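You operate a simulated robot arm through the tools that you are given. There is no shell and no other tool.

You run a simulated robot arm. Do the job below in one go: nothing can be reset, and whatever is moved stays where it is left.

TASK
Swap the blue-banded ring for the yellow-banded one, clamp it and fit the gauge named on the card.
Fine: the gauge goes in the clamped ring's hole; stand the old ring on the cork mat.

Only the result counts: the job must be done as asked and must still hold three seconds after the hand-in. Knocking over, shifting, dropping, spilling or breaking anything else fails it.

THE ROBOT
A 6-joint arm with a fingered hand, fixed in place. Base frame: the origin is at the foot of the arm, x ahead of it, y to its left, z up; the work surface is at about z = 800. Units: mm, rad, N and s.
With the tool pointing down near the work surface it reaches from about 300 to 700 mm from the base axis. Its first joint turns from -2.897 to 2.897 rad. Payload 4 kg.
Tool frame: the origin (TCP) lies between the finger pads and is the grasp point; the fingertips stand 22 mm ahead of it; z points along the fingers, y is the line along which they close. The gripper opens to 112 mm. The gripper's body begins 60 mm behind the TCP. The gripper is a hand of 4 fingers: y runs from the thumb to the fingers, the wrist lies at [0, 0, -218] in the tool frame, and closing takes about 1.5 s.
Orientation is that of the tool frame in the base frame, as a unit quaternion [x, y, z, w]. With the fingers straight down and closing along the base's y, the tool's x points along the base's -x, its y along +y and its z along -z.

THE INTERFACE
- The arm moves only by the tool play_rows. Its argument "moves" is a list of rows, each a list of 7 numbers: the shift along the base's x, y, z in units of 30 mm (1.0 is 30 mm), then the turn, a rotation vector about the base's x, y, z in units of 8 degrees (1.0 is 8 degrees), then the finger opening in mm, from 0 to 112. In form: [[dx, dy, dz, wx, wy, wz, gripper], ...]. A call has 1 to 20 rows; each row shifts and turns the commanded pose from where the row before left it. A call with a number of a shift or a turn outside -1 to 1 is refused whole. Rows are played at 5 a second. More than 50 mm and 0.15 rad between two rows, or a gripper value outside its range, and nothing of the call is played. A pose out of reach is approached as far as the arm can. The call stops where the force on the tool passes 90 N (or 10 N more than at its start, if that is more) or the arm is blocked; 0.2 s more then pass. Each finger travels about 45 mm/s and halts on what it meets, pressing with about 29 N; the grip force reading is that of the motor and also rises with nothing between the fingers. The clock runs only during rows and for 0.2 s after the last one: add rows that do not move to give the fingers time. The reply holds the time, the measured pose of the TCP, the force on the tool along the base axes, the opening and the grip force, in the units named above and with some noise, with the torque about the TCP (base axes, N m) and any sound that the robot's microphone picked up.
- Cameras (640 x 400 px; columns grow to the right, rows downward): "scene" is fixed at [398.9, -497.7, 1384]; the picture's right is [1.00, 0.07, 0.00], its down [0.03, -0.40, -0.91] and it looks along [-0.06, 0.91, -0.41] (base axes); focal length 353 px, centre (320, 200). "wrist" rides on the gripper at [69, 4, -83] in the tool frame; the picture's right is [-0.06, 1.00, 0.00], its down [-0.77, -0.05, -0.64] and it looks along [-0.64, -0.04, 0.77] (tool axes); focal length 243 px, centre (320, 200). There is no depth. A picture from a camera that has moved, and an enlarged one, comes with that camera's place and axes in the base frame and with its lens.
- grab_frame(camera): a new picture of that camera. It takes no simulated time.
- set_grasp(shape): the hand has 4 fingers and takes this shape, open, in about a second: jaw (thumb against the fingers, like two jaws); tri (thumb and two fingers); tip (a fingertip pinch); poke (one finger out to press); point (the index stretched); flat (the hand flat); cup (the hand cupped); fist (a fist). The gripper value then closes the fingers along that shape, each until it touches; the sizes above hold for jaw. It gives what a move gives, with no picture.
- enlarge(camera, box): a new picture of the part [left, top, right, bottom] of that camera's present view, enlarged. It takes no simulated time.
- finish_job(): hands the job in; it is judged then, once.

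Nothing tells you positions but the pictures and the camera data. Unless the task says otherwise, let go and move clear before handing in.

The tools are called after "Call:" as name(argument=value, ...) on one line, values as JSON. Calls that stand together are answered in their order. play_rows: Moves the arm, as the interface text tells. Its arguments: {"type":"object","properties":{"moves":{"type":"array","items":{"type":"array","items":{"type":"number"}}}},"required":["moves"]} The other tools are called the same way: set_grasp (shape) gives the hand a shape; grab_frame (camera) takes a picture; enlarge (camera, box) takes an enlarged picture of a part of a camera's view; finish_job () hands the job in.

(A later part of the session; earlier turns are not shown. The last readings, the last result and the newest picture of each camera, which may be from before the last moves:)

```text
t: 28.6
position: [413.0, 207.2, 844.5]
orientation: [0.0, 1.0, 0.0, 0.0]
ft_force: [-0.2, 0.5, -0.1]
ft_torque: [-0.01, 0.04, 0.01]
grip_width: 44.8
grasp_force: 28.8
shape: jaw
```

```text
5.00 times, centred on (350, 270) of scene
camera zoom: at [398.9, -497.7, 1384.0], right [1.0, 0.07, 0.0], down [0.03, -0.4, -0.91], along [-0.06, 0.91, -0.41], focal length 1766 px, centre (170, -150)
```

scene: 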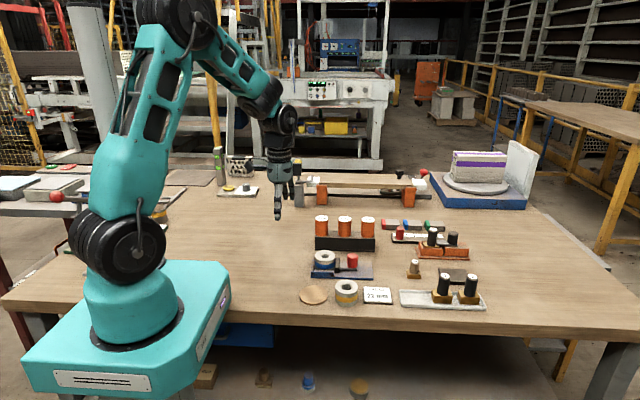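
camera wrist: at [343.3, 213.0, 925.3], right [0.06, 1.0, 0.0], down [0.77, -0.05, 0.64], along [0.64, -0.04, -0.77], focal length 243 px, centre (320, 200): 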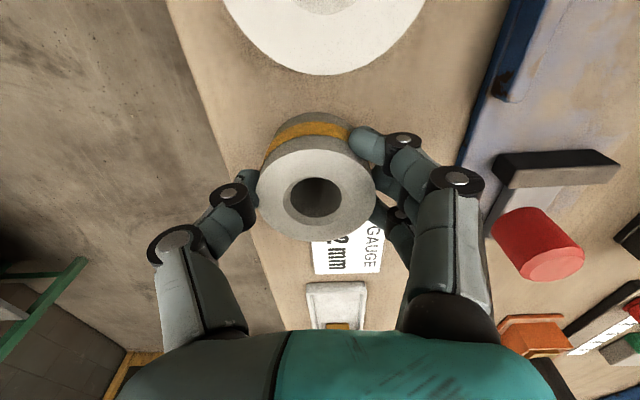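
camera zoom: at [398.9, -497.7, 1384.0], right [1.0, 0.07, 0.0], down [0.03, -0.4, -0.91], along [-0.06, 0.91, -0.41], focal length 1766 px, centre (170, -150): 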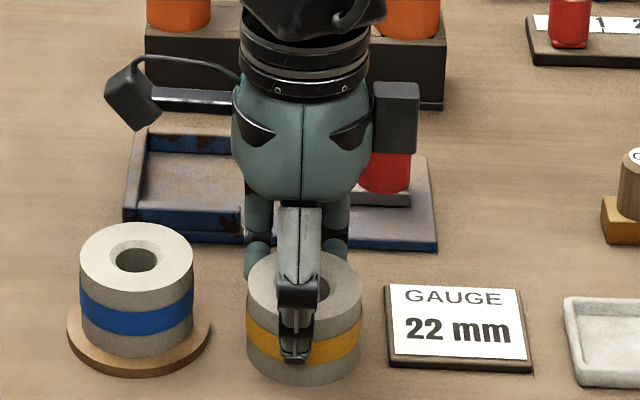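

The yellow ring is gripped. I lift it and carry it over the open nest.

Call:
play_rows(moves=[[0, 0, 0.3, 0, 0, 0, 30], [0, 0, 0.6, 0, 0, 0, 30], [0, 0, 0.8, 0, 0, 0, 30], [0, 0, 0.3, 0, 0, 0, 30], [-0.25, 0.8, 0, 0, 0, 0, 30], [-0.25, 0.8, 0, 0, 0, 0, 30], [-0.45, 0.8, 0, 0, 0, 0, 30], [-0.45, 0.8, 0, 0, 0, 0, 30], [-0.47, 0.87, 0, 0, 0, 0, 30], [0, 0, 0, 0, 0, 0, 30], [0, 0, 0, 0, 0, 0, 30]])

Call:
grab_frame(camera="wrist")

Call:
enlarge(camera="scene", box=[300, 190, 400, 290])

```text
t: 31.0
position: [355.4, 330.6, 902.3]
orientation: [0.0, 1.0, -0.001, 0.001]
ft_force: [0.9, 0.1, -1.5]
ft_torque: [0.0, -0.04, -0.03]
grip_width: 44.5
grasp_force: 28.7
shape: jaw
```

```text
taken
camera wrist: at [285.8, 335.0, 984.0], right [0.06, 1.0, 0.0], down [0.77, -0.05, 0.64], along [0.64, -0.04, -0.77], focal length 243 px, centre (320, 200)
```

wrist: 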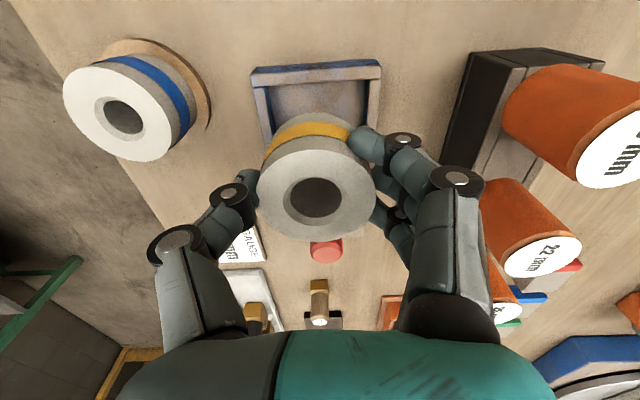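

```text
4.00 times, centred on (350, 240) of scene
camera zoom: at [398.9, -497.7, 1384.0], right [1.0, 0.07, 0.0], down [0.03, -0.4, -0.91], along [-0.06, 0.91, -0.41], focal length 1413 px, centre (200, 40)
```

zoom: 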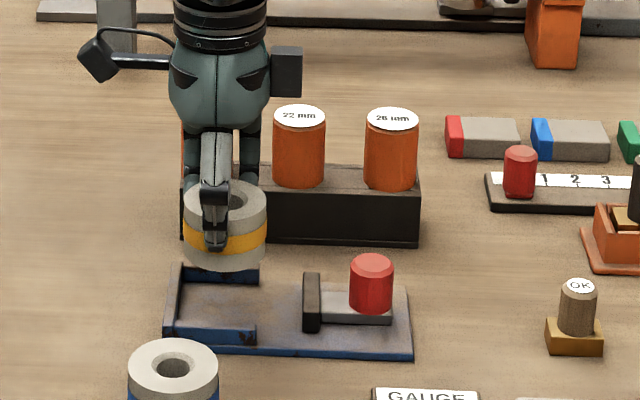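

The yellow ring hangs above the nest. I shift 1.5 mm outward from the back wall, lower partway and check.

Call:
play_rows(moves=[[0.05, 0, -0.5, 0, 0, 0, 30], [0, 0, -0.5, 0, 0, 0, 30], [0, 0, 0, 0, 0, 0, 30], [0, 0, 0, 0, 0, 0, 30]])

Call:
enlarge(camera="wrist", box=[220, 50, 420, 250])

Call:
enlarge(camera="scene", box=[300, 220, 380, 290])

```text
t: 32.0
position: [357.8, 328.6, 873.0]
orientation: [0.0, 1.0, 0.0, 0.001]
ft_force: [-0.7, 0.3, -1.8]
ft_torque: [0.0, -0.01, 0.01]
grip_width: 44.7
grasp_force: 29.6
shape: jaw
```

```text
2.00 times, centred on (320, 150) of wrist
camera zoom: at [288.4, 333.5, 955.0], right [0.06, 1.0, 0.0], down [0.77, -0.05, 0.64], along [0.64, -0.04, -0.77], focal length 485 px, centre (320, 300)
```

zoom: 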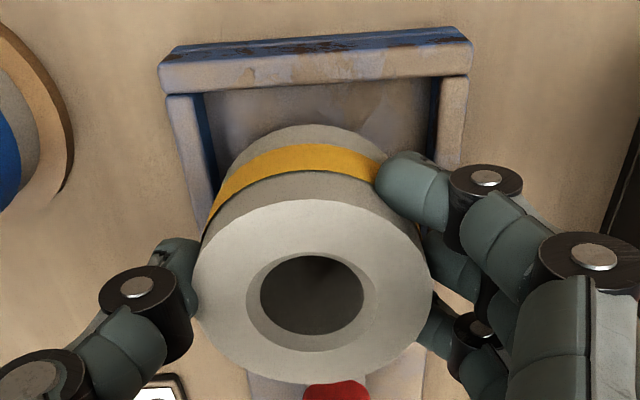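

```text
5.71 times, centred on (340, 255) of scene
camera zoom: at [398.9, -497.7, 1384.0], right [1.0, 0.07, 0.0], down [0.03, -0.4, -0.91], along [-0.06, 0.91, -0.41], focal length 2019 px, centre (206, -114)
```

zoom: 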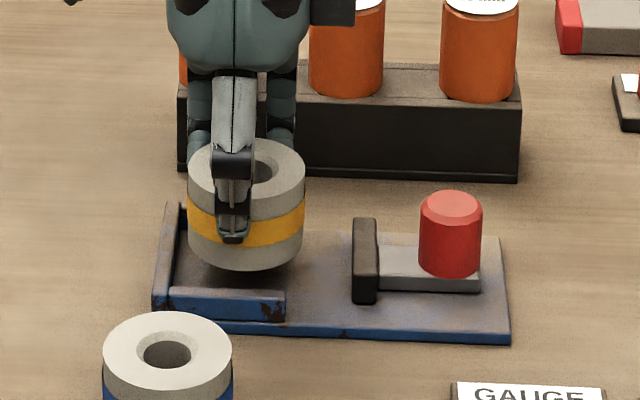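

It's aligned between the rails. I continue lowering, then slow down for the seat contact.

Call:
play_rows(moves=[[0, 0, -0.3, 0, 0, 0, 30], [0, 0, -0.2, 0, 0, 0, 30], [0, 0, -0.13, 0, 0, 0, 30], [0, 0, 0, 0, 0, 0, 30]])

Call:
enlarge(camera="scene", box=[300, 220, 380, 290])

```text
t: 33.0
position: [357.9, 330.8, 854.1]
orientation: [0.0, 1.0, 0.0, 0.0]
ft_force: [-0.4, 0.4, -0.9]
ft_torque: [-0.03, 0.04, 0.0]
grip_width: 44.3
grasp_force: 29.3
shape: jaw
```

```text
5.71 times, centred on (340, 255) of scene
camera zoom: at [398.9, -497.7, 1384.0], right [1.0, 0.07, 0.0], down [0.03, -0.4, -0.91], along [-0.06, 0.91, -0.41], focal length 2019 px, centre (206, -114)
```

zoom: 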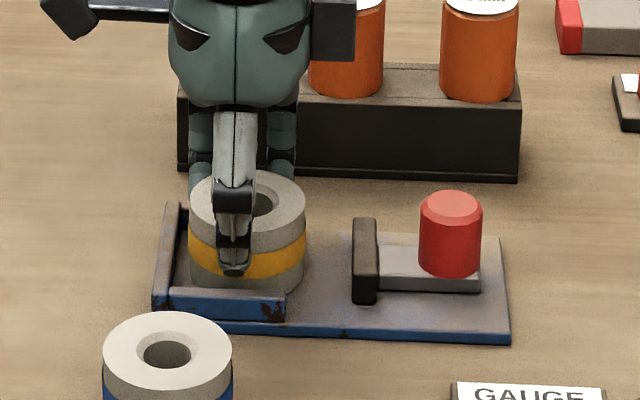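

It is inside the rails with no contact yet. Small steps down to the seat.

Call:
play_rows(moves=[[0, 0, -0.07, 0, 0, 0, 30], [0, 0, 0, 0, 0, 0, 30]])

Call:
play_rows(moves=[[0, 0, -0.05, 0, 0, 0, 30], [0, 0, 0, 0, 0, 0, 30]])

Call:
play_rows(moves=[[0, 0, -0.03, 0, 0, 0, 30], [0, 0, 0, 0, 0, 0, 30]])

```text
t: 33.6
position: [357.4, 330.4, 852.0]
orientation: [0.0, 1.0, 0.0, 0.0]
ft_force: [0.3, 0.3, -2.3]
ft_torque: [0.05, 0.04, 0.01]
grip_width: 44.5
grasp_force: 28.6
shape: jaw
```

```text
t: 34.2
position: [358.1, 330.9, 849.7]
orientation: [0.0, 1.0, 0.0, 0.0]
ft_force: [0.2, -1.6, 3.0]
ft_torque: [0.02, -0.01, 0.03]
grip_width: 44.6
grasp_force: 29.5
shape: jaw
```

```text
t: 34.8
position: [357.5, 330.6, 850.6]
orientation: [0.0, 1.0, 0.0, 0.0]
ft_force: [-3.9, -3.3, 12.8]
ft_torque: [-0.09, 0.02, -0.05]
grip_width: 44.6
grasp_force: 28.9
shape: jaw
```

The ring is seated. I nudge it toward the back wall until it touches, then release.

Call:
play_rows(moves=[[0, 0, 0.015, 0, 0, 0, 30], [-0.05, 0, 0, 0, 0, 0, 30], [-0.05, 0, 0, 0, 0, 0, 30], [0, 0, 0, 0, 0, 0, 30]])

Call:
play_rows(moves=[[-0.03, 0, 0, 0, 0, 0, 30], [0, 0, 0, 0, 0, 0, 30]])

```text
t: 35.8
position: [355.6, 329.9, 849.6]
orientation: [0.0, 1.0, 0.0, 0.0]
ft_force: [4.3, 0.0, 9.7]
ft_torque: [-0.04, -0.09, 0.01]
grip_width: 44.5
grasp_force: 28.3
shape: jaw
```

```text
t: 36.4
position: [355.8, 330.9, 851.1]
orientation: [0.0, 1.0, 0.0, 0.0]
ft_force: [3.7, -0.1, 9.6]
ft_torque: [-0.01, -0.09, 0.0]
grip_width: 44.5
grasp_force: 28.7
shape: jaw
```

Close to the wall with only friction resistance, which is good enough since the jaw will close the rest. I release and lift.

Call:
play_rows(moves=[[0, 0, 0.02, 0, 0, 0, 48], [0, 0, 0, 0, 0, 0, 56], [0, 0, 0, 0, 0, 0, 66], [0, 0, 0, 0, 0, 0, 80], [0, 0, 0, 0, 0, 0, 80], [0, 0, 0, 0, 0, 0, 80], [0, 0, 0.5, 0, 0, 0, 80], [0, 0, 0.8, 0, 0, 0, 80], [0, 0, 0.8, 0, 0, 0, 80], [0, 0, 0.7, 0, 0, 0, 80], [0, 0, 0, 0, 0, 0, 80]])

Call:
grab_frame(camera="wrist")

Call:
enlarge(camera="scene", box=[300, 220, 380, 290])

```text
t: 38.8
position: [354.9, 327.6, 936.2]
orientation: [-0.001, 1.0, 0.0, 0.0]
ft_force: [0.1, 0.6, -0.5]
ft_torque: [0.02, -0.01, 0.0]
grip_width: 79.6
grasp_force: 0.0
shape: jaw
```

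```text
taken
camera wrist: at [284.9, 332.1, 1017.6], right [0.06, 1.0, 0.0], down [0.77, -0.05, 0.64], along [0.64, -0.04, -0.77], focal length 243 px, centre (320, 200)
```

wrist: 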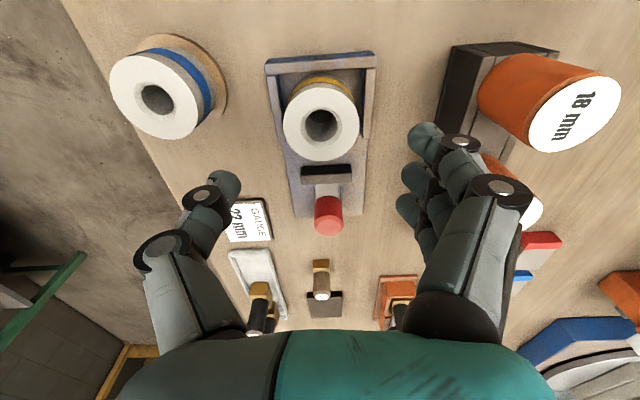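

```text
5.71 times, centred on (340, 255) of scene
camera zoom: at [398.9, -497.7, 1384.0], right [1.0, 0.07, 0.0], down [0.03, -0.4, -0.91], along [-0.06, 0.91, -0.41], focal length 2019 px, centre (206, -114)
```

zoom: 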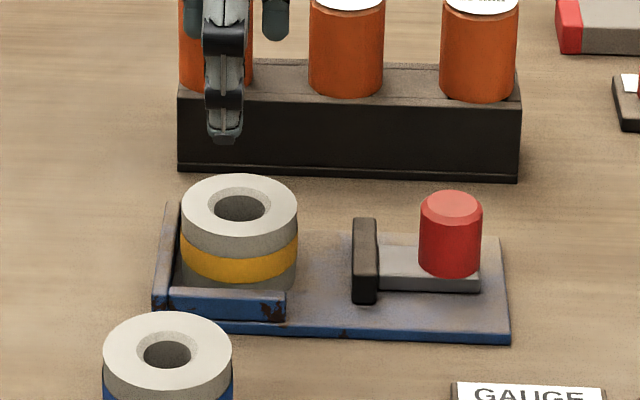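

The yellow ring is seated. Now I go back to the knob at about x 460 to close the clamp.

Call:
play_rows(moves=[[0.875, 0, 0, 0, 0, 0, 80], [0.875, 0, 0, 0, 0, 0, 80], [0.875, 0, 0, 0, 0, 0, 80], [0.875, 0, 0, 0, 0, 0, 80], [0, 0, -0.7, 0, 0, 0, 80], [0, 0, -0.7, 0, 0, 0, 80], [0, 0, -0.6, 0, 0, 0, 80], [0, 0, 0, 0, 0, 0, 80], [0, 0, 0, 0, 0, 0, 80]])

Call:
grab_frame(camera="wrist")

Call:
enlarge(camera="scene", box=[300, 210, 400, 290])

```text
t: 40.8
position: [460.0, 330.4, 874.3]
orientation: [0.0, 1.0, 0.0, 0.0]
ft_force: [0.2, -0.1, 0.0]
ft_torque: [-0.03, -0.02, -0.02]
grip_width: 79.6
grasp_force: 0.1
shape: jaw
```

```text
taken
camera wrist: at [389.5, 334.1, 956.0], right [0.06, 1.0, 0.0], down [0.77, -0.05, 0.64], along [0.64, -0.04, -0.77], focal length 243 px, centre (320, 200)
```

wrist: 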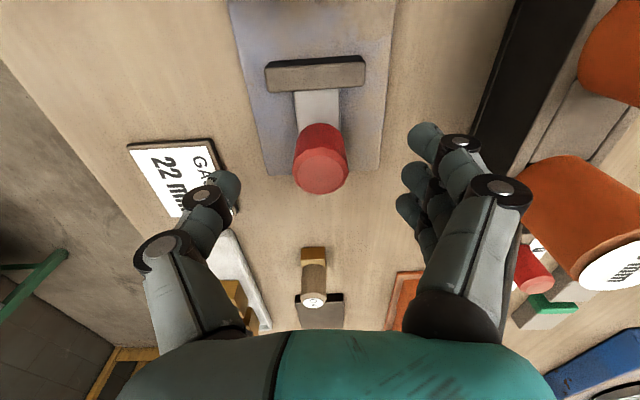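

```text
5.00 times, centred on (350, 250) of scene
camera zoom: at [398.9, -497.7, 1384.0], right [1.0, 0.07, 0.0], down [0.03, -0.4, -0.91], along [-0.06, 0.91, -0.41], focal length 1766 px, centre (170, -50)
```

zoom: 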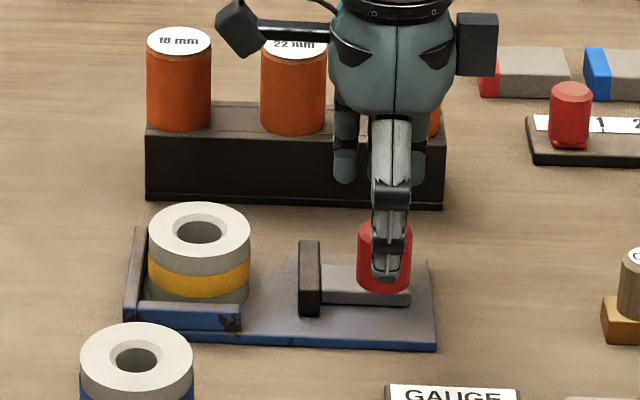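

The knob is at about (460, 330), well centred. I descend and close on it.

Call:
play_rows(moves=[[0, 0, -0.6, 0, 0, 0, 80], [0, 0, -0.43, 0, 0, 0, 80], [0, 0, 0, 0, 0, 0, 60], [0, 0, 0, 0, 0, 0, 40], [0, 0, 0, 0, 0, 0, 15], [0, 0, 0, 0, 0, 0, 15], [0, 0, 0, 0, 0, 0, 15], [0, 0, 0, 0, 0, 0, 15], [0, 0, 0, 0, 0, 0, 15], [0, 0, 0, 0, 0, 0, 15]])

Call:
grab_frame(camera="wrist")

```text
t: 43.0
position: [460.0, 329.1, 845.0]
orientation: [0.001, 1.0, -0.001, 0.0]
ft_force: [0.7, -6.5, -2.1]
ft_torque: [-0.05, -0.04, 0.05]
grip_width: 13.2
grasp_force: 29.1
shape: jaw
```

```text
taken
camera wrist: at [390.0, 333.8, 926.2], right [0.06, 1.0, 0.0], down [0.77, -0.05, 0.64], along [0.64, -0.04, -0.77], focal length 243 px, centre (320, 200)
```

wrist: 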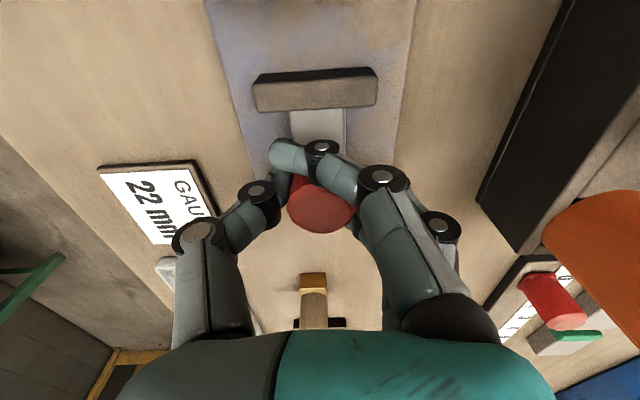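

Gripped. Now I push the knob along −x toward the ring.

Call:
play_rows(moves=[[-0.15, 0, 0, 0, 0, 0, 15], [-0.2, 0, 0, 0, 0, 0, 15], [-0.2, 0, 0, 0, 0, 0, 15], [-0.1, 0, 0, 0, 0, 0, 15], [0, 0, 0, 0, 0, 0, 15]])

Call:
grab_frame(camera="wrist")

```text
t: 44.2
position: [439.1, 329.4, 843.7]
orientation: [0.0, 1.0, 0.0, 0.0]
ft_force: [-0.4, -6.8, -0.4]
ft_torque: [-0.1, -0.04, 0.07]
grip_width: 13.5
grasp_force: 28.9
shape: jaw
```

```text
taken
camera wrist: at [369.3, 333.6, 926.0], right [0.06, 1.0, 0.0], down [0.77, -0.05, 0.64], along [0.64, -0.04, -0.77], focal length 243 px, centre (320, 200)
```

wrist: 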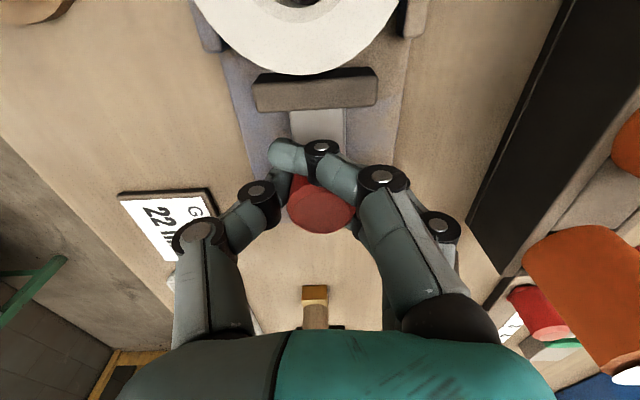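

The jaw is near the ring. I go on in small steps, watching the x force.

Call:
play_rows(moves=[[-0.07, 0, 0, 0, 0, 0, 15], [-0.07, 0, 0, 0, 0, 0, 15], [0, 0, 0, 0, 0, 0, 15]])

Call:
play_rows(moves=[[-0.05, 0, 0, 0, 0, 0, 15], [0, 0, 0, 0, 0, 0, 15]])

```text
t: 45.0
position: [437.1, 329.1, 843.6]
orientation: [0.0, 1.0, 0.0, -0.001]
ft_force: [-0.5, -6.7, -2.3]
ft_torque: [-0.09, 0.01, 0.03]
grip_width: 13.2
grasp_force: 29.3
shape: jaw
```

```text
t: 45.6
position: [434.6, 328.7, 843.3]
orientation: [0.0, 1.0, 0.0, -0.001]
ft_force: [0.0, -9.5, 0.0]
ft_torque: [-0.08, 0.0, 0.0]
grip_width: 13.2
grasp_force: 28.9
shape: jaw
```

Call:
play_rows(moves=[[-0.05, 0, 0, 0, 0, 0, 15], [0, 0, 0, 0, 0, 0, 15]])

Call:
play_rows(moves=[[-0.04, 0, 0, 0, 0, 0, 15], [0, 0, 0, 0, 0, 0, 15]])

Call:
enlarge(camera="wrist", box=[180, 0, 440, 200])

```text
t: 46.2
position: [432.4, 328.5, 842.3]
orientation: [0.0, 1.0, 0.0, 0.0]
ft_force: [0.6, -7.4, -0.6]
ft_torque: [-0.06, -0.04, 0.03]
grip_width: 13.1
grasp_force: 29.1
shape: jaw
```

```text
t: 46.8
position: [432.9, 329.8, 844.7]
orientation: [0.0, 1.0, 0.0, 0.0]
ft_force: [0.3, -7.7, 2.8]
ft_torque: [-0.08, -0.02, 0.05]
grip_width: 13.1
grasp_force: 28.7
shape: jaw
```

```text
2.00 times, centred on (310, 100) of wrist
camera zoom: at [362.0, 333.7, 925.9], right [0.06, 1.0, 0.0], down [0.77, -0.05, 0.64], along [0.64, -0.04, -0.77], focal length 485 px, centre (340, 400)
```

zoom: 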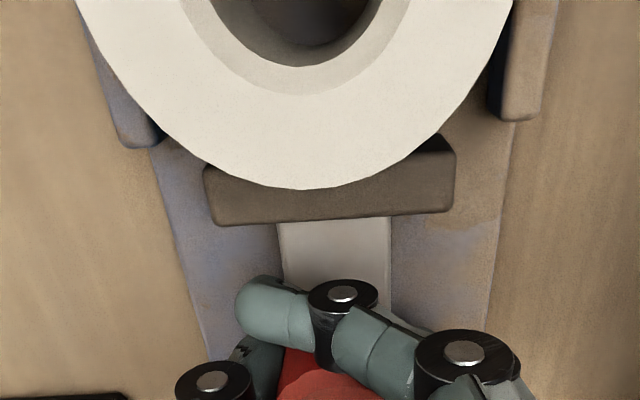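

The jaw is about to meet the ring. I keep pushing in 1 mm steps.

Call:
play_rows(moves=[[-0.04, 0, 0, 0, 0, 0, 15], [0, 0, 0, 0, 0, 0, 15]])

Call:
play_rows(moves=[[-0.04, 0, 0, 0, 0, 0, 15], [0, 0, 0, 0, 0, 0, 15]])

```text
t: 47.4
position: [430.8, 328.3, 844.9]
orientation: [0.0, 1.0, 0.0, -0.001]
ft_force: [2.3, -7.2, 0.6]
ft_torque: [-0.05, -0.08, 0.03]
grip_width: 13.2
grasp_force: 28.9
shape: jaw
```

```text
t: 48.0
position: [431.2, 329.9, 844.8]
orientation: [0.001, 1.0, 0.001, 0.001]
ft_force: [11.3, -6.6, 0.4]
ft_torque: [-0.05, -0.24, -0.01]
grip_width: 13.1
grasp_force: 29.0
shape: jaw
```

Force is rising as the jaw meets the ring. I press a bit harder.

Call:
play_rows(moves=[[-0.04, 0, 0, 0, 0, 0, 15], [0, 0, 0, 0, 0, 0, 15]])

Call:
play_rows(moves=[[-0.04, 0, 0, 0, 0, 0, 15], [0, 0, 0, 0, 0, 0, 15]])

Call:
enlarge(camera="wrist", box=[180, 0, 440, 240])

Call:
enlarge(camera="scene", box=[300, 220, 380, 290])

```text
t: 48.6
position: [429.1, 329.4, 842.4]
orientation: [0.001, 1.0, 0.0, 0.001]
ft_force: [19.0, -7.5, -1.2]
ft_torque: [-0.07, -0.38, 0.01]
grip_width: 13.1
grasp_force: 28.7
shape: jaw
```

```text
t: 49.2
position: [428.6, 328.9, 844.0]
orientation: [0.001, 1.0, 0.001, 0.003]
ft_force: [24.6, -5.7, 0.8]
ft_torque: [0.0, -0.54, 0.04]
grip_width: 13.3
grasp_force: 29.2
shape: jaw
```

```text
1.67 times, centred on (310, 120) of wrist
camera zoom: at [358.9, 333.7, 925.9], right [0.07, 1.0, 0.0], down [0.76, -0.05, 0.64], along [0.64, -0.04, -0.76], focal length 404 px, centre (337, 333)
```

zoom: 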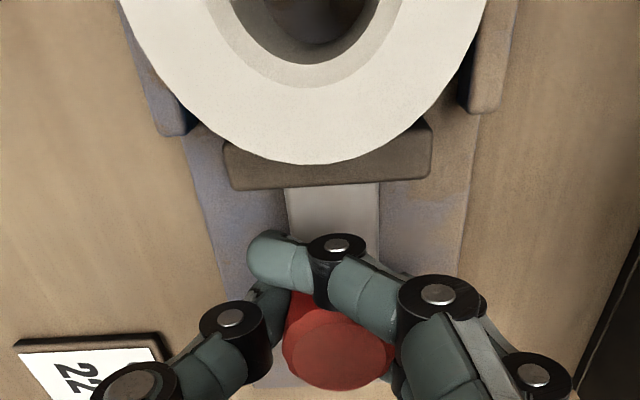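

```text
5.71 times, centred on (340, 255) of scene
camera zoom: at [398.9, -497.7, 1384.0], right [1.0, 0.07, 0.0], down [0.03, -0.4, -0.91], along [-0.06, 0.91, -0.41], focal length 2019 px, centre (206, -114)
```

zoom: 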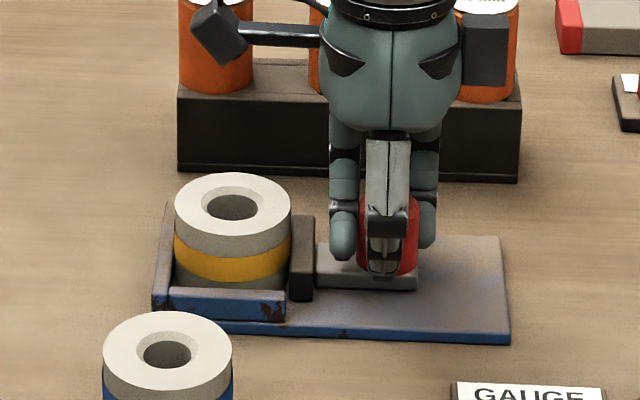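

The jaw presses the ring at 25 N. I press slightly more to clamp firmly.

Call:
play_rows(moves=[[-0.05, 0, 0, 0, 0, 0, 15], [-0.05, 0, 0, 0, 0, 0, 15], [0, 0, 0, 0, 0, 0, 15]])

Call:
play_rows(moves=[[-0.05, 0, 0, 0, 0, 0, 15], [0, 0, 0, 0, 0, 0, 15]])

```text
t: 50.0
position: [429.1, 328.7, 844.7]
orientation: [0.002, 1.0, -0.001, 0.004]
ft_force: [42.5, -5.4, -3.8]
ft_torque: [0.04, -0.79, 0.01]
grip_width: 13.0
grasp_force: 29.2
shape: jaw
```

```text
t: 50.6
position: [427.6, 329.7, 844.4]
orientation: [0.003, 1.0, 0.001, 0.007]
ft_force: [50.7, -4.4, -3.3]
ft_torque: [0.03, -0.89, -0.06]
grip_width: 12.8
grasp_force: 28.5
shape: jaw
```

The clamp is pressed at about 50 N. I ease off most of the push, then open the fingers and lift away.

Call:
play_rows(moves=[[0.1, 0, 0, 0, 0, 0, 15], [0.1, 0, 0, 0, 0, 0, 15], [0, 0, 0, 0, 0, 0, 15]])

Call:
play_rows(moves=[[0, 0, 0, 0, 0, 0, 30], [0, 0, 0, 0, 0, 0, 50], [0, 0, 0, 0, 0, 0, 80], [0, 0, 0, 0, 0, 0, 80], [0, 0, 0, 0, 0, 0, 80], [0, 0, 0, 0, 0, 0, 80], [0, 0, 0.6, 0, 0, 0, 80], [0, 0, 0.8, 0, 0, 0, 80], [0, 0, 0.8, 0, 0, 0, 80], [0, 0, 0.8, 0, 0, 0, 80], [0, 0, 0, 0, 0, 0, 80]])

Call:
grab_frame(camera="wrist")

Call:
enlarge(camera="scene", box=[305, 235, 380, 285])

```text
t: 51.4
position: [428.2, 329.8, 842.8]
orientation: [0.0, 1.0, 0.0, 0.0]
ft_force: [25.2, -6.0, 12.3]
ft_torque: [0.01, -0.55, 0.04]
grip_width: 13.4
grasp_force: 28.9
shape: jaw
```

```text
t: 53.8
position: [427.9, 330.3, 931.7]
orientation: [0.0, 1.0, 0.0, 0.001]
ft_force: [1.1, 1.4, 0.5]
ft_torque: [0.02, -0.01, 0.02]
grip_width: 79.7
grasp_force: 0.1
shape: jaw
```

```text
taken
camera wrist: at [358.8, 333.9, 1014.4], right [0.06, 1.0, 0.0], down [0.77, -0.05, 0.64], along [0.64, -0.04, -0.77], focal length 243 px, centre (320, 200)
```

wrist: 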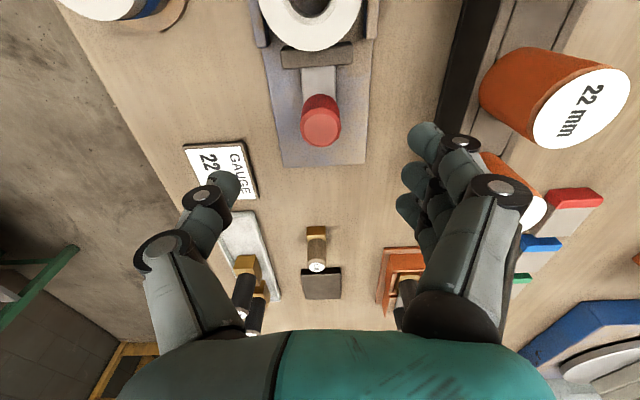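

```text
8.00 times, centred on (342, 260) of scene
camera zoom: at [398.9, -497.7, 1384.0], right [1.0, 0.07, 0.0], down [0.03, -0.4, -0.91], along [-0.06, 0.91, -0.41], focal length 2826 px, centre (140, -280)
```

zoom: 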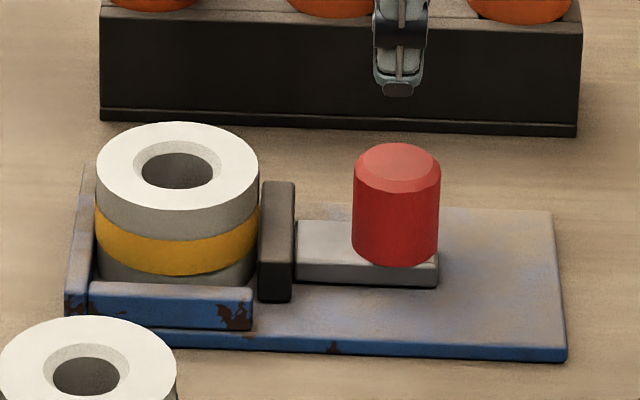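

The clamp holds: jaw against ring, ring against the back wall. Next I take a look at the clamped ring's hole from above for its exact centre.

Call:
play_rows(moves=[[-0.83, 0, 0, 0, 0, 0, 80], [-0.83, 0, 0, 0, 0, 0, 80], [-0.84, 0, 0, 0, 0, 0, 80], [0, 0, 0, 0, 0, 0, 80], [0, 0, 0, 0, 0, 0, 80]])

Call:
enlarge(camera="wrist", box=[260, 40, 380, 180])

Call:
enlarge(camera="wrist", box=[400, 20, 640, 220])

Call:
enlarge(camera="scene", box=[305, 205, 385, 260])

```text
t: 55.0
position: [354.8, 330.8, 932.5]
orientation: [0.001, 1.0, 0.0, 0.0]
ft_force: [0.5, -0.1, 0.0]
ft_torque: [-0.02, 0.01, 0.04]
grip_width: 79.4
grasp_force: 0.1
shape: jaw
```

```text
2.86 times, centred on (320, 110) of wrist
camera zoom: at [284.7, 333.9, 1015.6], right [0.06, 1.0, 0.0], down [0.77, -0.05, 0.64], along [0.64, -0.04, -0.77], focal length 693 px, centre (320, 457)
```

zoom: 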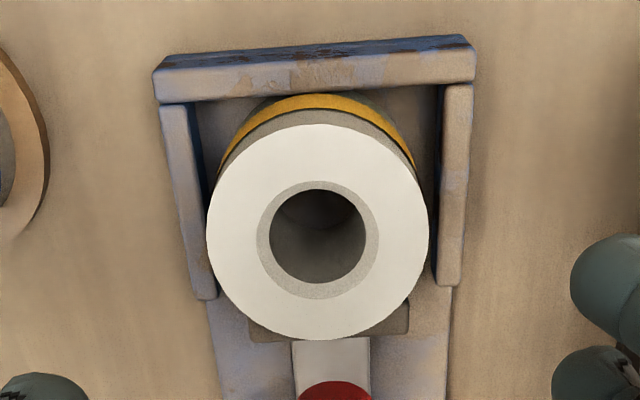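

```text
2.00 times, centred on (520, 120) of wrist
camera zoom: at [284.7, 333.9, 1015.6], right [0.06, 1.0, 0.0], down [0.77, -0.05, 0.64], along [0.64, -0.04, -0.77], focal length 485 px, centre (-80, 360)
```

zoom: 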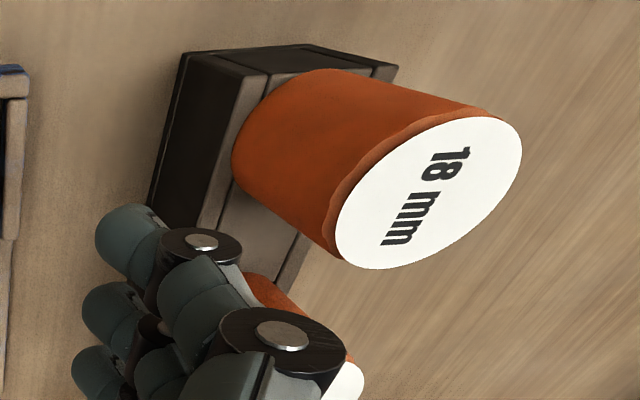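

```text
7.27 times, centred on (345, 232) of scene
camera zoom: at [398.9, -497.7, 1384.0], right [1.0, 0.07, 0.0], down [0.03, -0.4, -0.91], along [-0.06, 0.91, -0.41], focal length 2569 px, centre (138, -36)
```

zoom: 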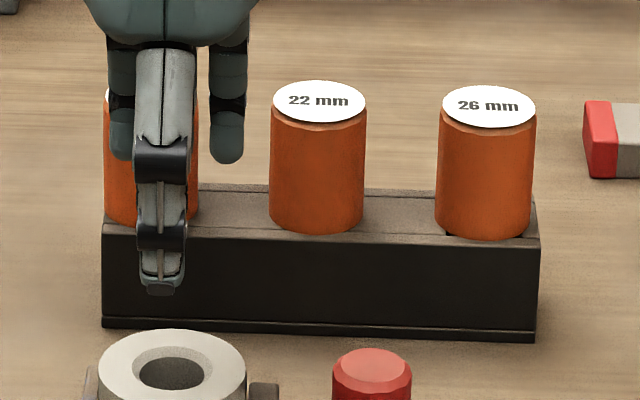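

The ring hole centre is about 2.7 mm ahead of the TCP (near (356, 328.5) in my commanded frame), and the hole is generously chamfered. Now I go high over the 22 mm gauge at about (406, 455).

Call:
play_rows(moves=[[0, 0, 0.7, 0, 0, 0, 80], [0.34, 0.84, 0, 0, 0, 0, 80], [0.34, 0.84, 0, 0, 0, 0, 80], [0.34, 0.84, 0, 0, 0, 0, 80], [0.34, 0.84, 0, 0, 0, 0, 80], [0.34, 0.84, 0, 0, 0, 0, 80], [0, 0, 0, 0, 0, 0, 80], [0, 0, 0, 0, 0, 0, 80]])

Call:
grab_frame(camera="wrist")

Call:
enlarge(camera="scene", box=[290, 150, 410, 260])

```text
t: 56.8
position: [404.6, 455.2, 952.1]
orientation: [0.0, 1.0, 0.0, -0.001]
ft_force: [0.3, 0.0, 0.2]
ft_torque: [0.0, 0.01, 0.0]
grip_width: 79.5
grasp_force: 0.1
shape: jaw
```

```text
taken
camera wrist: at [334.3, 460.3, 1034.8], right [0.06, 1.0, 0.0], down [0.77, -0.05, 0.64], along [0.64, -0.04, -0.77], focal length 243 px, centre (320, 200)
```

wrist: 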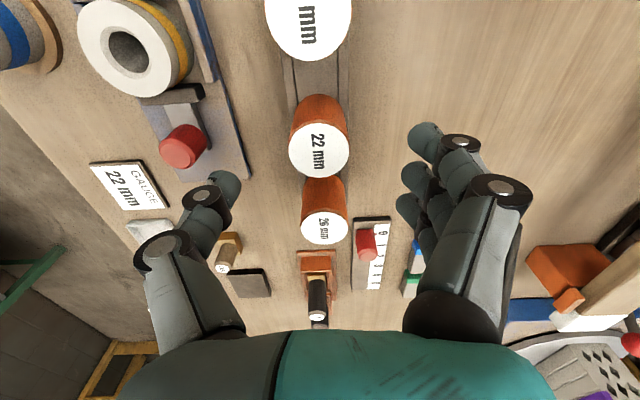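

```text
3.64 times, centred on (350, 205) of scene
camera zoom: at [398.9, -497.7, 1384.0], right [1.0, 0.07, 0.0], down [0.03, -0.4, -0.91], along [-0.06, 0.91, -0.41], focal length 1285 px, centre (211, 182)
```

zoom: 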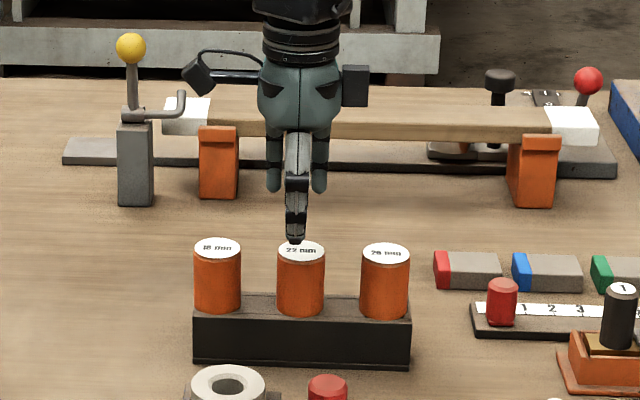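

The 22 mm gauge is right below. I enlarge to find its axis and the handle edges.

Call:
enlarge(camera="wrist", box=[270, 70, 370, 200])

```text
3.08 times, centred on (320, 135) of wrist
camera zoom: at [334.3, 460.3, 1034.8], right [0.06, 1.0, 0.0], down [0.77, -0.05, 0.64], along [0.64, -0.04, -0.77], focal length 746 px, centre (320, 400)
```

zoom: 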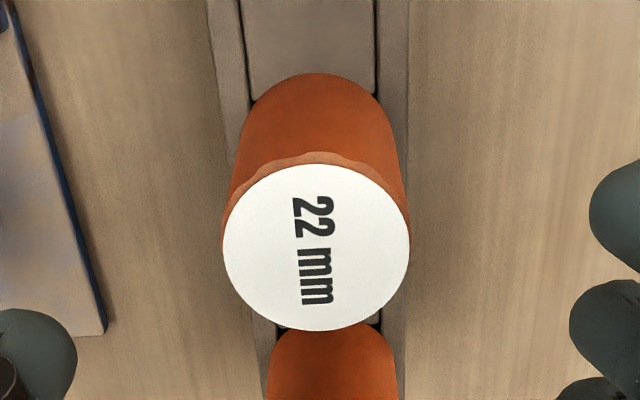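

I want a better fix on the gauge's x and height, so I'll take two more wrist views displaced along x for parallax.

Call:
play_rows(moves=[[0.8334, 0, 0, 0, 0, 0, 80], [0.8333, 0, 0, 0, 0, 0, 80], [0, 0, 0, 0, 0, 0, 80], [0, 0, 0, 0, 0, 0, 80]])

Call:
enlarge(camera="wrist", box=[270, 0, 370, 130])

```text
t: 57.8
position: [455.1, 455.9, 953.9]
orientation: [-0.001, 1.0, 0.001, 0.0]
ft_force: [0.0, -0.7, -0.7]
ft_torque: [0.01, 0.0, 0.0]
grip_width: 79.5
grasp_force: 0.0
shape: jaw
```

```text
3.08 times, centred on (320, 65) of wrist
camera zoom: at [383.9, 459.7, 1036.9], right [0.06, 1.0, 0.0], down [0.77, -0.05, 0.64], along [0.64, -0.04, -0.77], focal length 746 px, centre (320, 615)
```

zoom: 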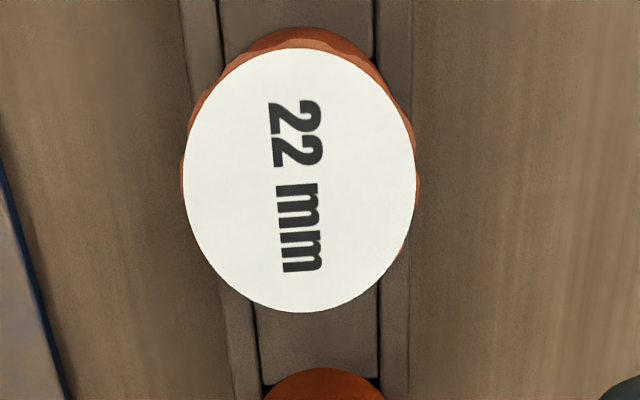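

Parallax gives the 22 mm gauge axis at (410.2, 454.1) with its top at about z 900. I move over it and lower the open hand around the handle.

Call:
play_rows(moves=[[-0.738, -0.04, 0, 0, 0, 0, 80], [-0.738, 0, 0, 0, 0, 0, 80], [0, 0, 0, 0, 0, 0, 80], [0, 0, -0.7, 0, 0, 0, 80], [0, 0, -0.7, 0, 0, 0, 80], [0, 0, -0.7, 0, 0, 0, 80], [0, 0, -0.43, 0, 0, 0, 80], [0, 0, 0, 0, 0, 0, 80]])

Call:
grab_frame(camera="wrist")

Call:
enlarge(camera="scene", box=[300, 170, 400, 260])

```text
t: 59.6
position: [410.5, 455.5, 876.9]
orientation: [-0.001, 1.0, 0.0, 0.0]
ft_force: [-0.2, -0.2, 0.3]
ft_torque: [0.02, 0.0, -0.01]
grip_width: 79.4
grasp_force: 0.1
shape: jaw
```

```text
taken
camera wrist: at [340.5, 458.5, 959.6], right [0.06, 1.0, 0.0], down [0.77, -0.05, 0.64], along [0.64, -0.04, -0.77], focal length 243 px, centre (320, 200)
```

wrist: 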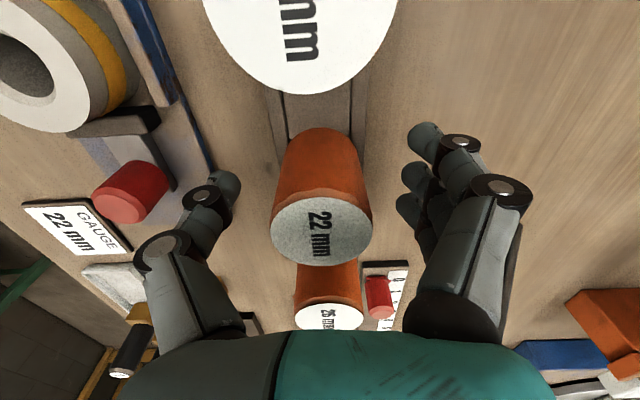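

```text
4.44 times, centred on (350, 215) of scene
camera zoom: at [398.9, -497.7, 1384.0], right [1.0, 0.07, 0.0], down [0.03, -0.4, -0.91], along [-0.06, 0.91, -0.41], focal length 1570 px, centre (187, 133)
```

zoom: 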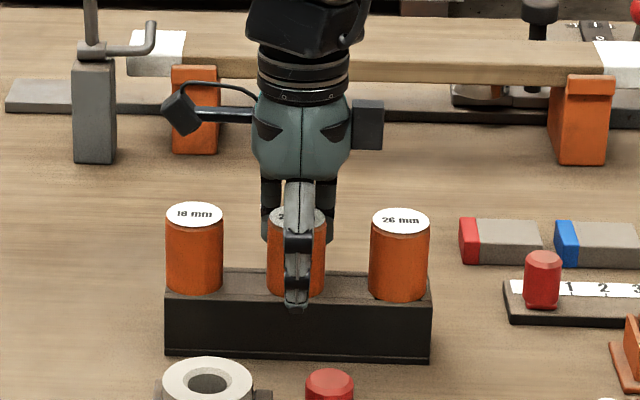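

The handle is centred between thumb and fingers, with no contact. I close slowly.

Call:
play_rows(moves=[[0, 0, 0, 0, 0, 0, 65], [0, 0, 0, 0, 0, 0, 55], [0, 0, 0, 0, 0, 0, 45], [0, 0, 0, 0, 0, 0, 35], [0, 0, 0, 0, 0, 0, 25], [0, 0, 0, 0, 0, 0, 20], [0, 0, 0, 0, 0, 0, 20], [0, 0, 0, 0, 0, 0, 20], [0, 0, 0, 0, 0, 0, 20]])

Call:
grab_frame(camera="wrist")

Call:
enlarge(camera="scene", box=[300, 170, 400, 260])

```text
t: 61.6
position: [410.1, 455.3, 876.9]
orientation: [0.0, 1.0, -0.001, 0.0]
ft_force: [-0.2, 0.8, 0.1]
ft_torque: [-0.02, 0.04, -0.01]
grip_width: 27.3
grasp_force: 28.9
shape: jaw
```

```text
taken
camera wrist: at [340.5, 458.5, 959.7], right [0.06, 1.0, 0.0], down [0.77, -0.05, 0.64], along [0.64, -0.04, -0.77], focal length 243 px, centre (320, 200)
```

wrist: 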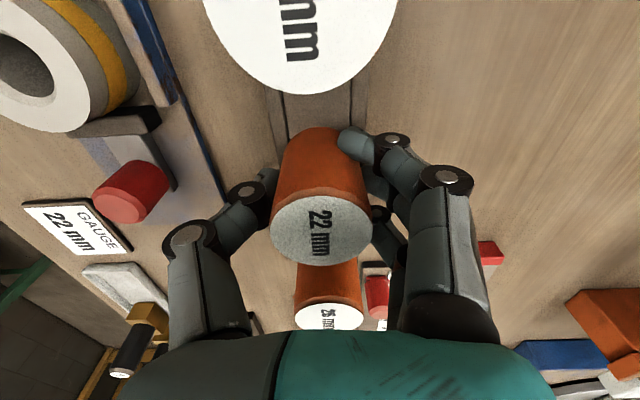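

```text
4.44 times, centred on (350, 215) of scene
camera zoom: at [398.9, -497.7, 1384.0], right [1.0, 0.07, 0.0], down [0.03, -0.4, -0.91], along [-0.06, 0.91, -0.41], focal length 1570 px, centre (187, 133)
```

zoom: 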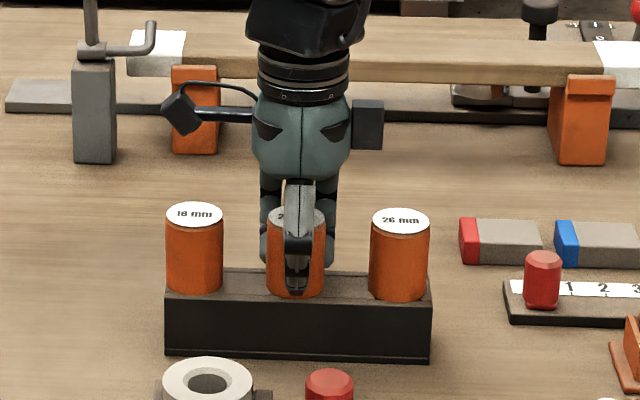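

The gauge is gripped and hasn't shifted. I lift it slowly out of the rack.

Call:
play_rows(moves=[[0, 0, 0.15, 0, 0, 0, 20], [0, 0, 0.2, 0, 0, 0, 20], [0, 0, 0.3, 0, 0, 0, 20], [0, 0, 0.3, 0, 0, 0, 20], [0, 0, 0, 0, 0, 0, 20]])

Call:
grab_frame(camera="wrist")

Call:
enlarge(camera="scene", box=[300, 170, 400, 260])

```text
t: 62.8
position: [410.6, 455.5, 906.5]
orientation: [0.0, 1.0, 0.001, -0.001]
ft_force: [-0.8, 0.8, -2.0]
ft_torque: [-0.02, -0.01, 0.01]
grip_width: 27.2
grasp_force: 28.9
shape: jaw
```

```text
taken
camera wrist: at [340.7, 458.7, 988.8], right [0.06, 1.0, 0.0], down [0.77, -0.05, 0.64], along [0.64, -0.04, -0.77], focal length 243 px, centre (320, 200)
```

wrist: 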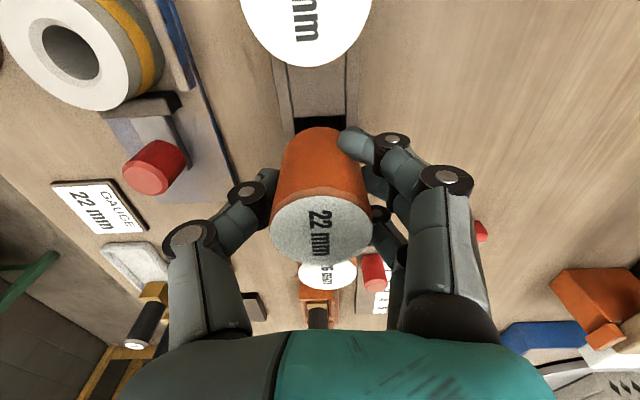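

```text
4.44 times, centred on (350, 215) of scene
camera zoom: at [398.9, -497.7, 1384.0], right [1.0, 0.07, 0.0], down [0.03, -0.4, -0.91], along [-0.06, 0.91, -0.41], focal length 1570 px, centre (187, 133)
```

zoom: 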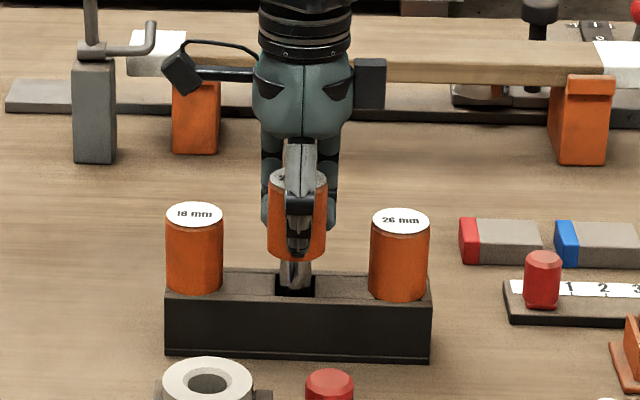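

The steel plug is coming out cleanly. I lift further until it clears.

Call:
play_rows(moves=[[0, 0, 0.5, 0, 0, 0, 20], [0, 0, 0.5, 0, 0, 0, 20], [0, 0, 0.5, 0, 0, 0, 20], [0, 0, 0, 0, 0, 0, 20], [0, 0, 0, 0, 0, 0, 20]])

Call:
enlarge(camera="scene", box=[310, 160, 390, 250])

Call:
enlarge(camera="wrist", box=[250, 100, 390, 280])

```text
t: 64.0
position: [411.3, 455.4, 951.3]
orientation: [0.001, 1.0, 0.0, 0.0]
ft_force: [-0.6, 0.4, -0.4]
ft_torque: [-0.02, -0.01, -0.01]
grip_width: 27.1
grasp_force: 29.6
shape: jaw
```

```text
4.44 times, centred on (350, 205) of scene
camera zoom: at [398.9, -497.7, 1384.0], right [1.0, 0.07, 0.0], down [0.03, -0.4, -0.91], along [-0.06, 0.91, -0.41], focal length 1570 px, centre (187, 178)
```

zoom: 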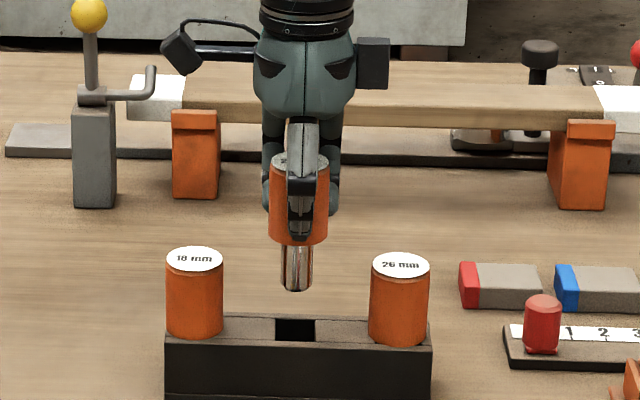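

```text
2.22 times, centred on (320, 190) of wrist
camera zoom: at [340.5, 459.7, 1033.2], right [0.06, 1.0, 0.0], down [0.77, -0.05, 0.64], along [0.64, -0.04, -0.77], focal length 539 px, centre (320, 222)
```

zoom: 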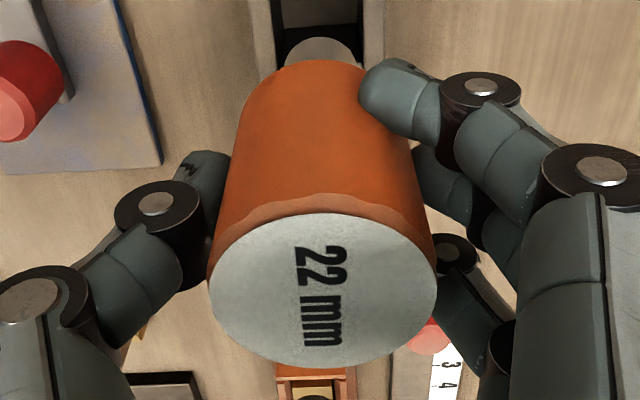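

The gauge is free, upright, with a plug of about 38 mm length. I carry it over the clamped ring.

Call:
play_rows(moves=[[0, -0.84, 0, 0, 0, 0, 20], [-0.4, -0.84, 0, 0, 0, 0, 20], [-0.46, -0.84, 0, 0, 0, 0, 20], [-0.46, -0.84, 0, 0, 0, 0, 20], [-0.46, -0.84, 0, 0, 0, 0, 20], [0, 0, 0, 0, 0, 0, 20], [0, 0, 0, 0, 0, 0, 20]])

Call:
enlarge(camera="scene", box=[300, 190, 380, 280])

Call:
grab_frame(camera="wrist")

```text
t: 65.6
position: [355.6, 330.0, 953.4]
orientation: [0.0, 1.0, 0.0, 0.0]
ft_force: [-0.4, 0.4, -1.3]
ft_torque: [-0.02, 0.01, -0.02]
grip_width: 27.2
grasp_force: 29.4
shape: jaw
```

```text
4.44 times, centred on (340, 235) of scene
camera zoom: at [398.9, -497.7, 1384.0], right [1.0, 0.07, 0.0], down [0.03, -0.4, -0.91], along [-0.06, 0.91, -0.41], focal length 1570 px, centre (231, 44)
```

zoom: 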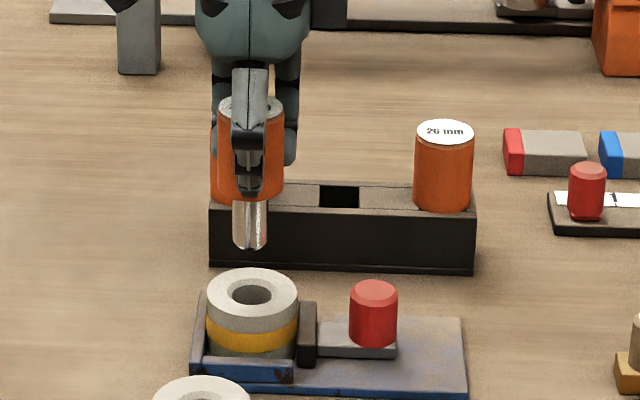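

```text
taken
camera wrist: at [285.8, 333.6, 1035.3], right [0.06, 1.0, 0.0], down [0.77, -0.05, 0.64], along [0.64, -0.04, -0.77], focal length 243 px, centre (320, 200)
```

wrist: 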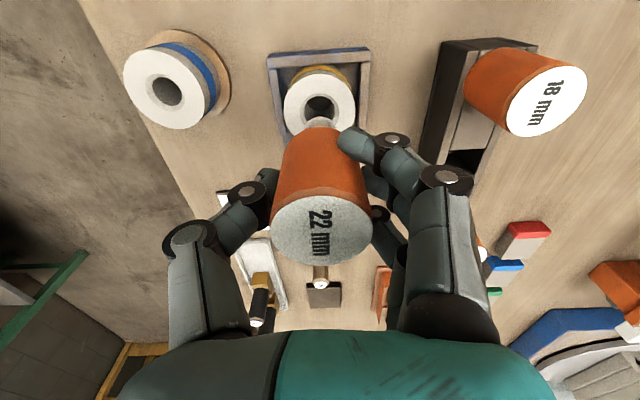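

The plug hangs above the ring hole. I zoom in with the scene camera to compare the plug's column with the hole's.

Call:
enlarge(camera="scene", box=[315, 205, 365, 275])

Call:
enlarge(camera="wrist", box=[270, 50, 370, 150])

```text
5.71 times, centred on (340, 240) of scene
camera zoom: at [398.9, -497.7, 1384.0], right [1.0, 0.07, 0.0], down [0.03, -0.4, -0.91], along [-0.06, 0.91, -0.41], focal length 2019 px, centre (206, -29)
```

zoom: 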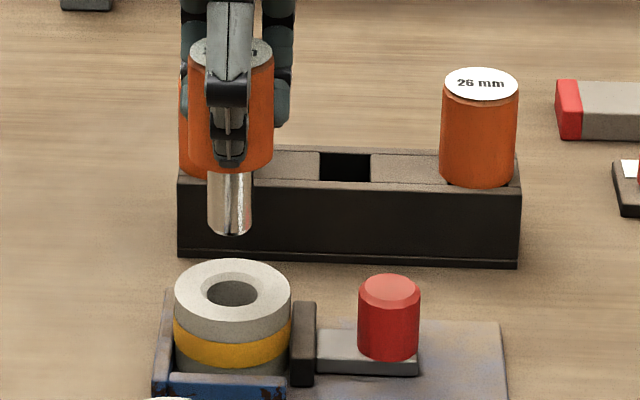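

```text
4.00 times, centred on (320, 100) of wrist
camera zoom: at [285.8, 333.6, 1035.3], right [0.06, 1.0, 0.0], down [0.77, -0.05, 0.64], along [0.64, -0.04, -0.77], focal length 970 px, centre (320, 600)
```

zoom: 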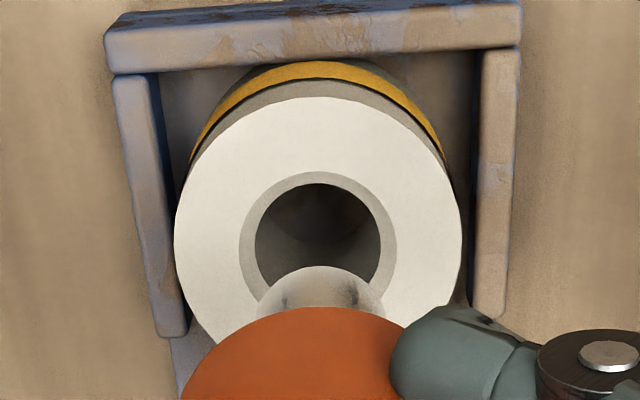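

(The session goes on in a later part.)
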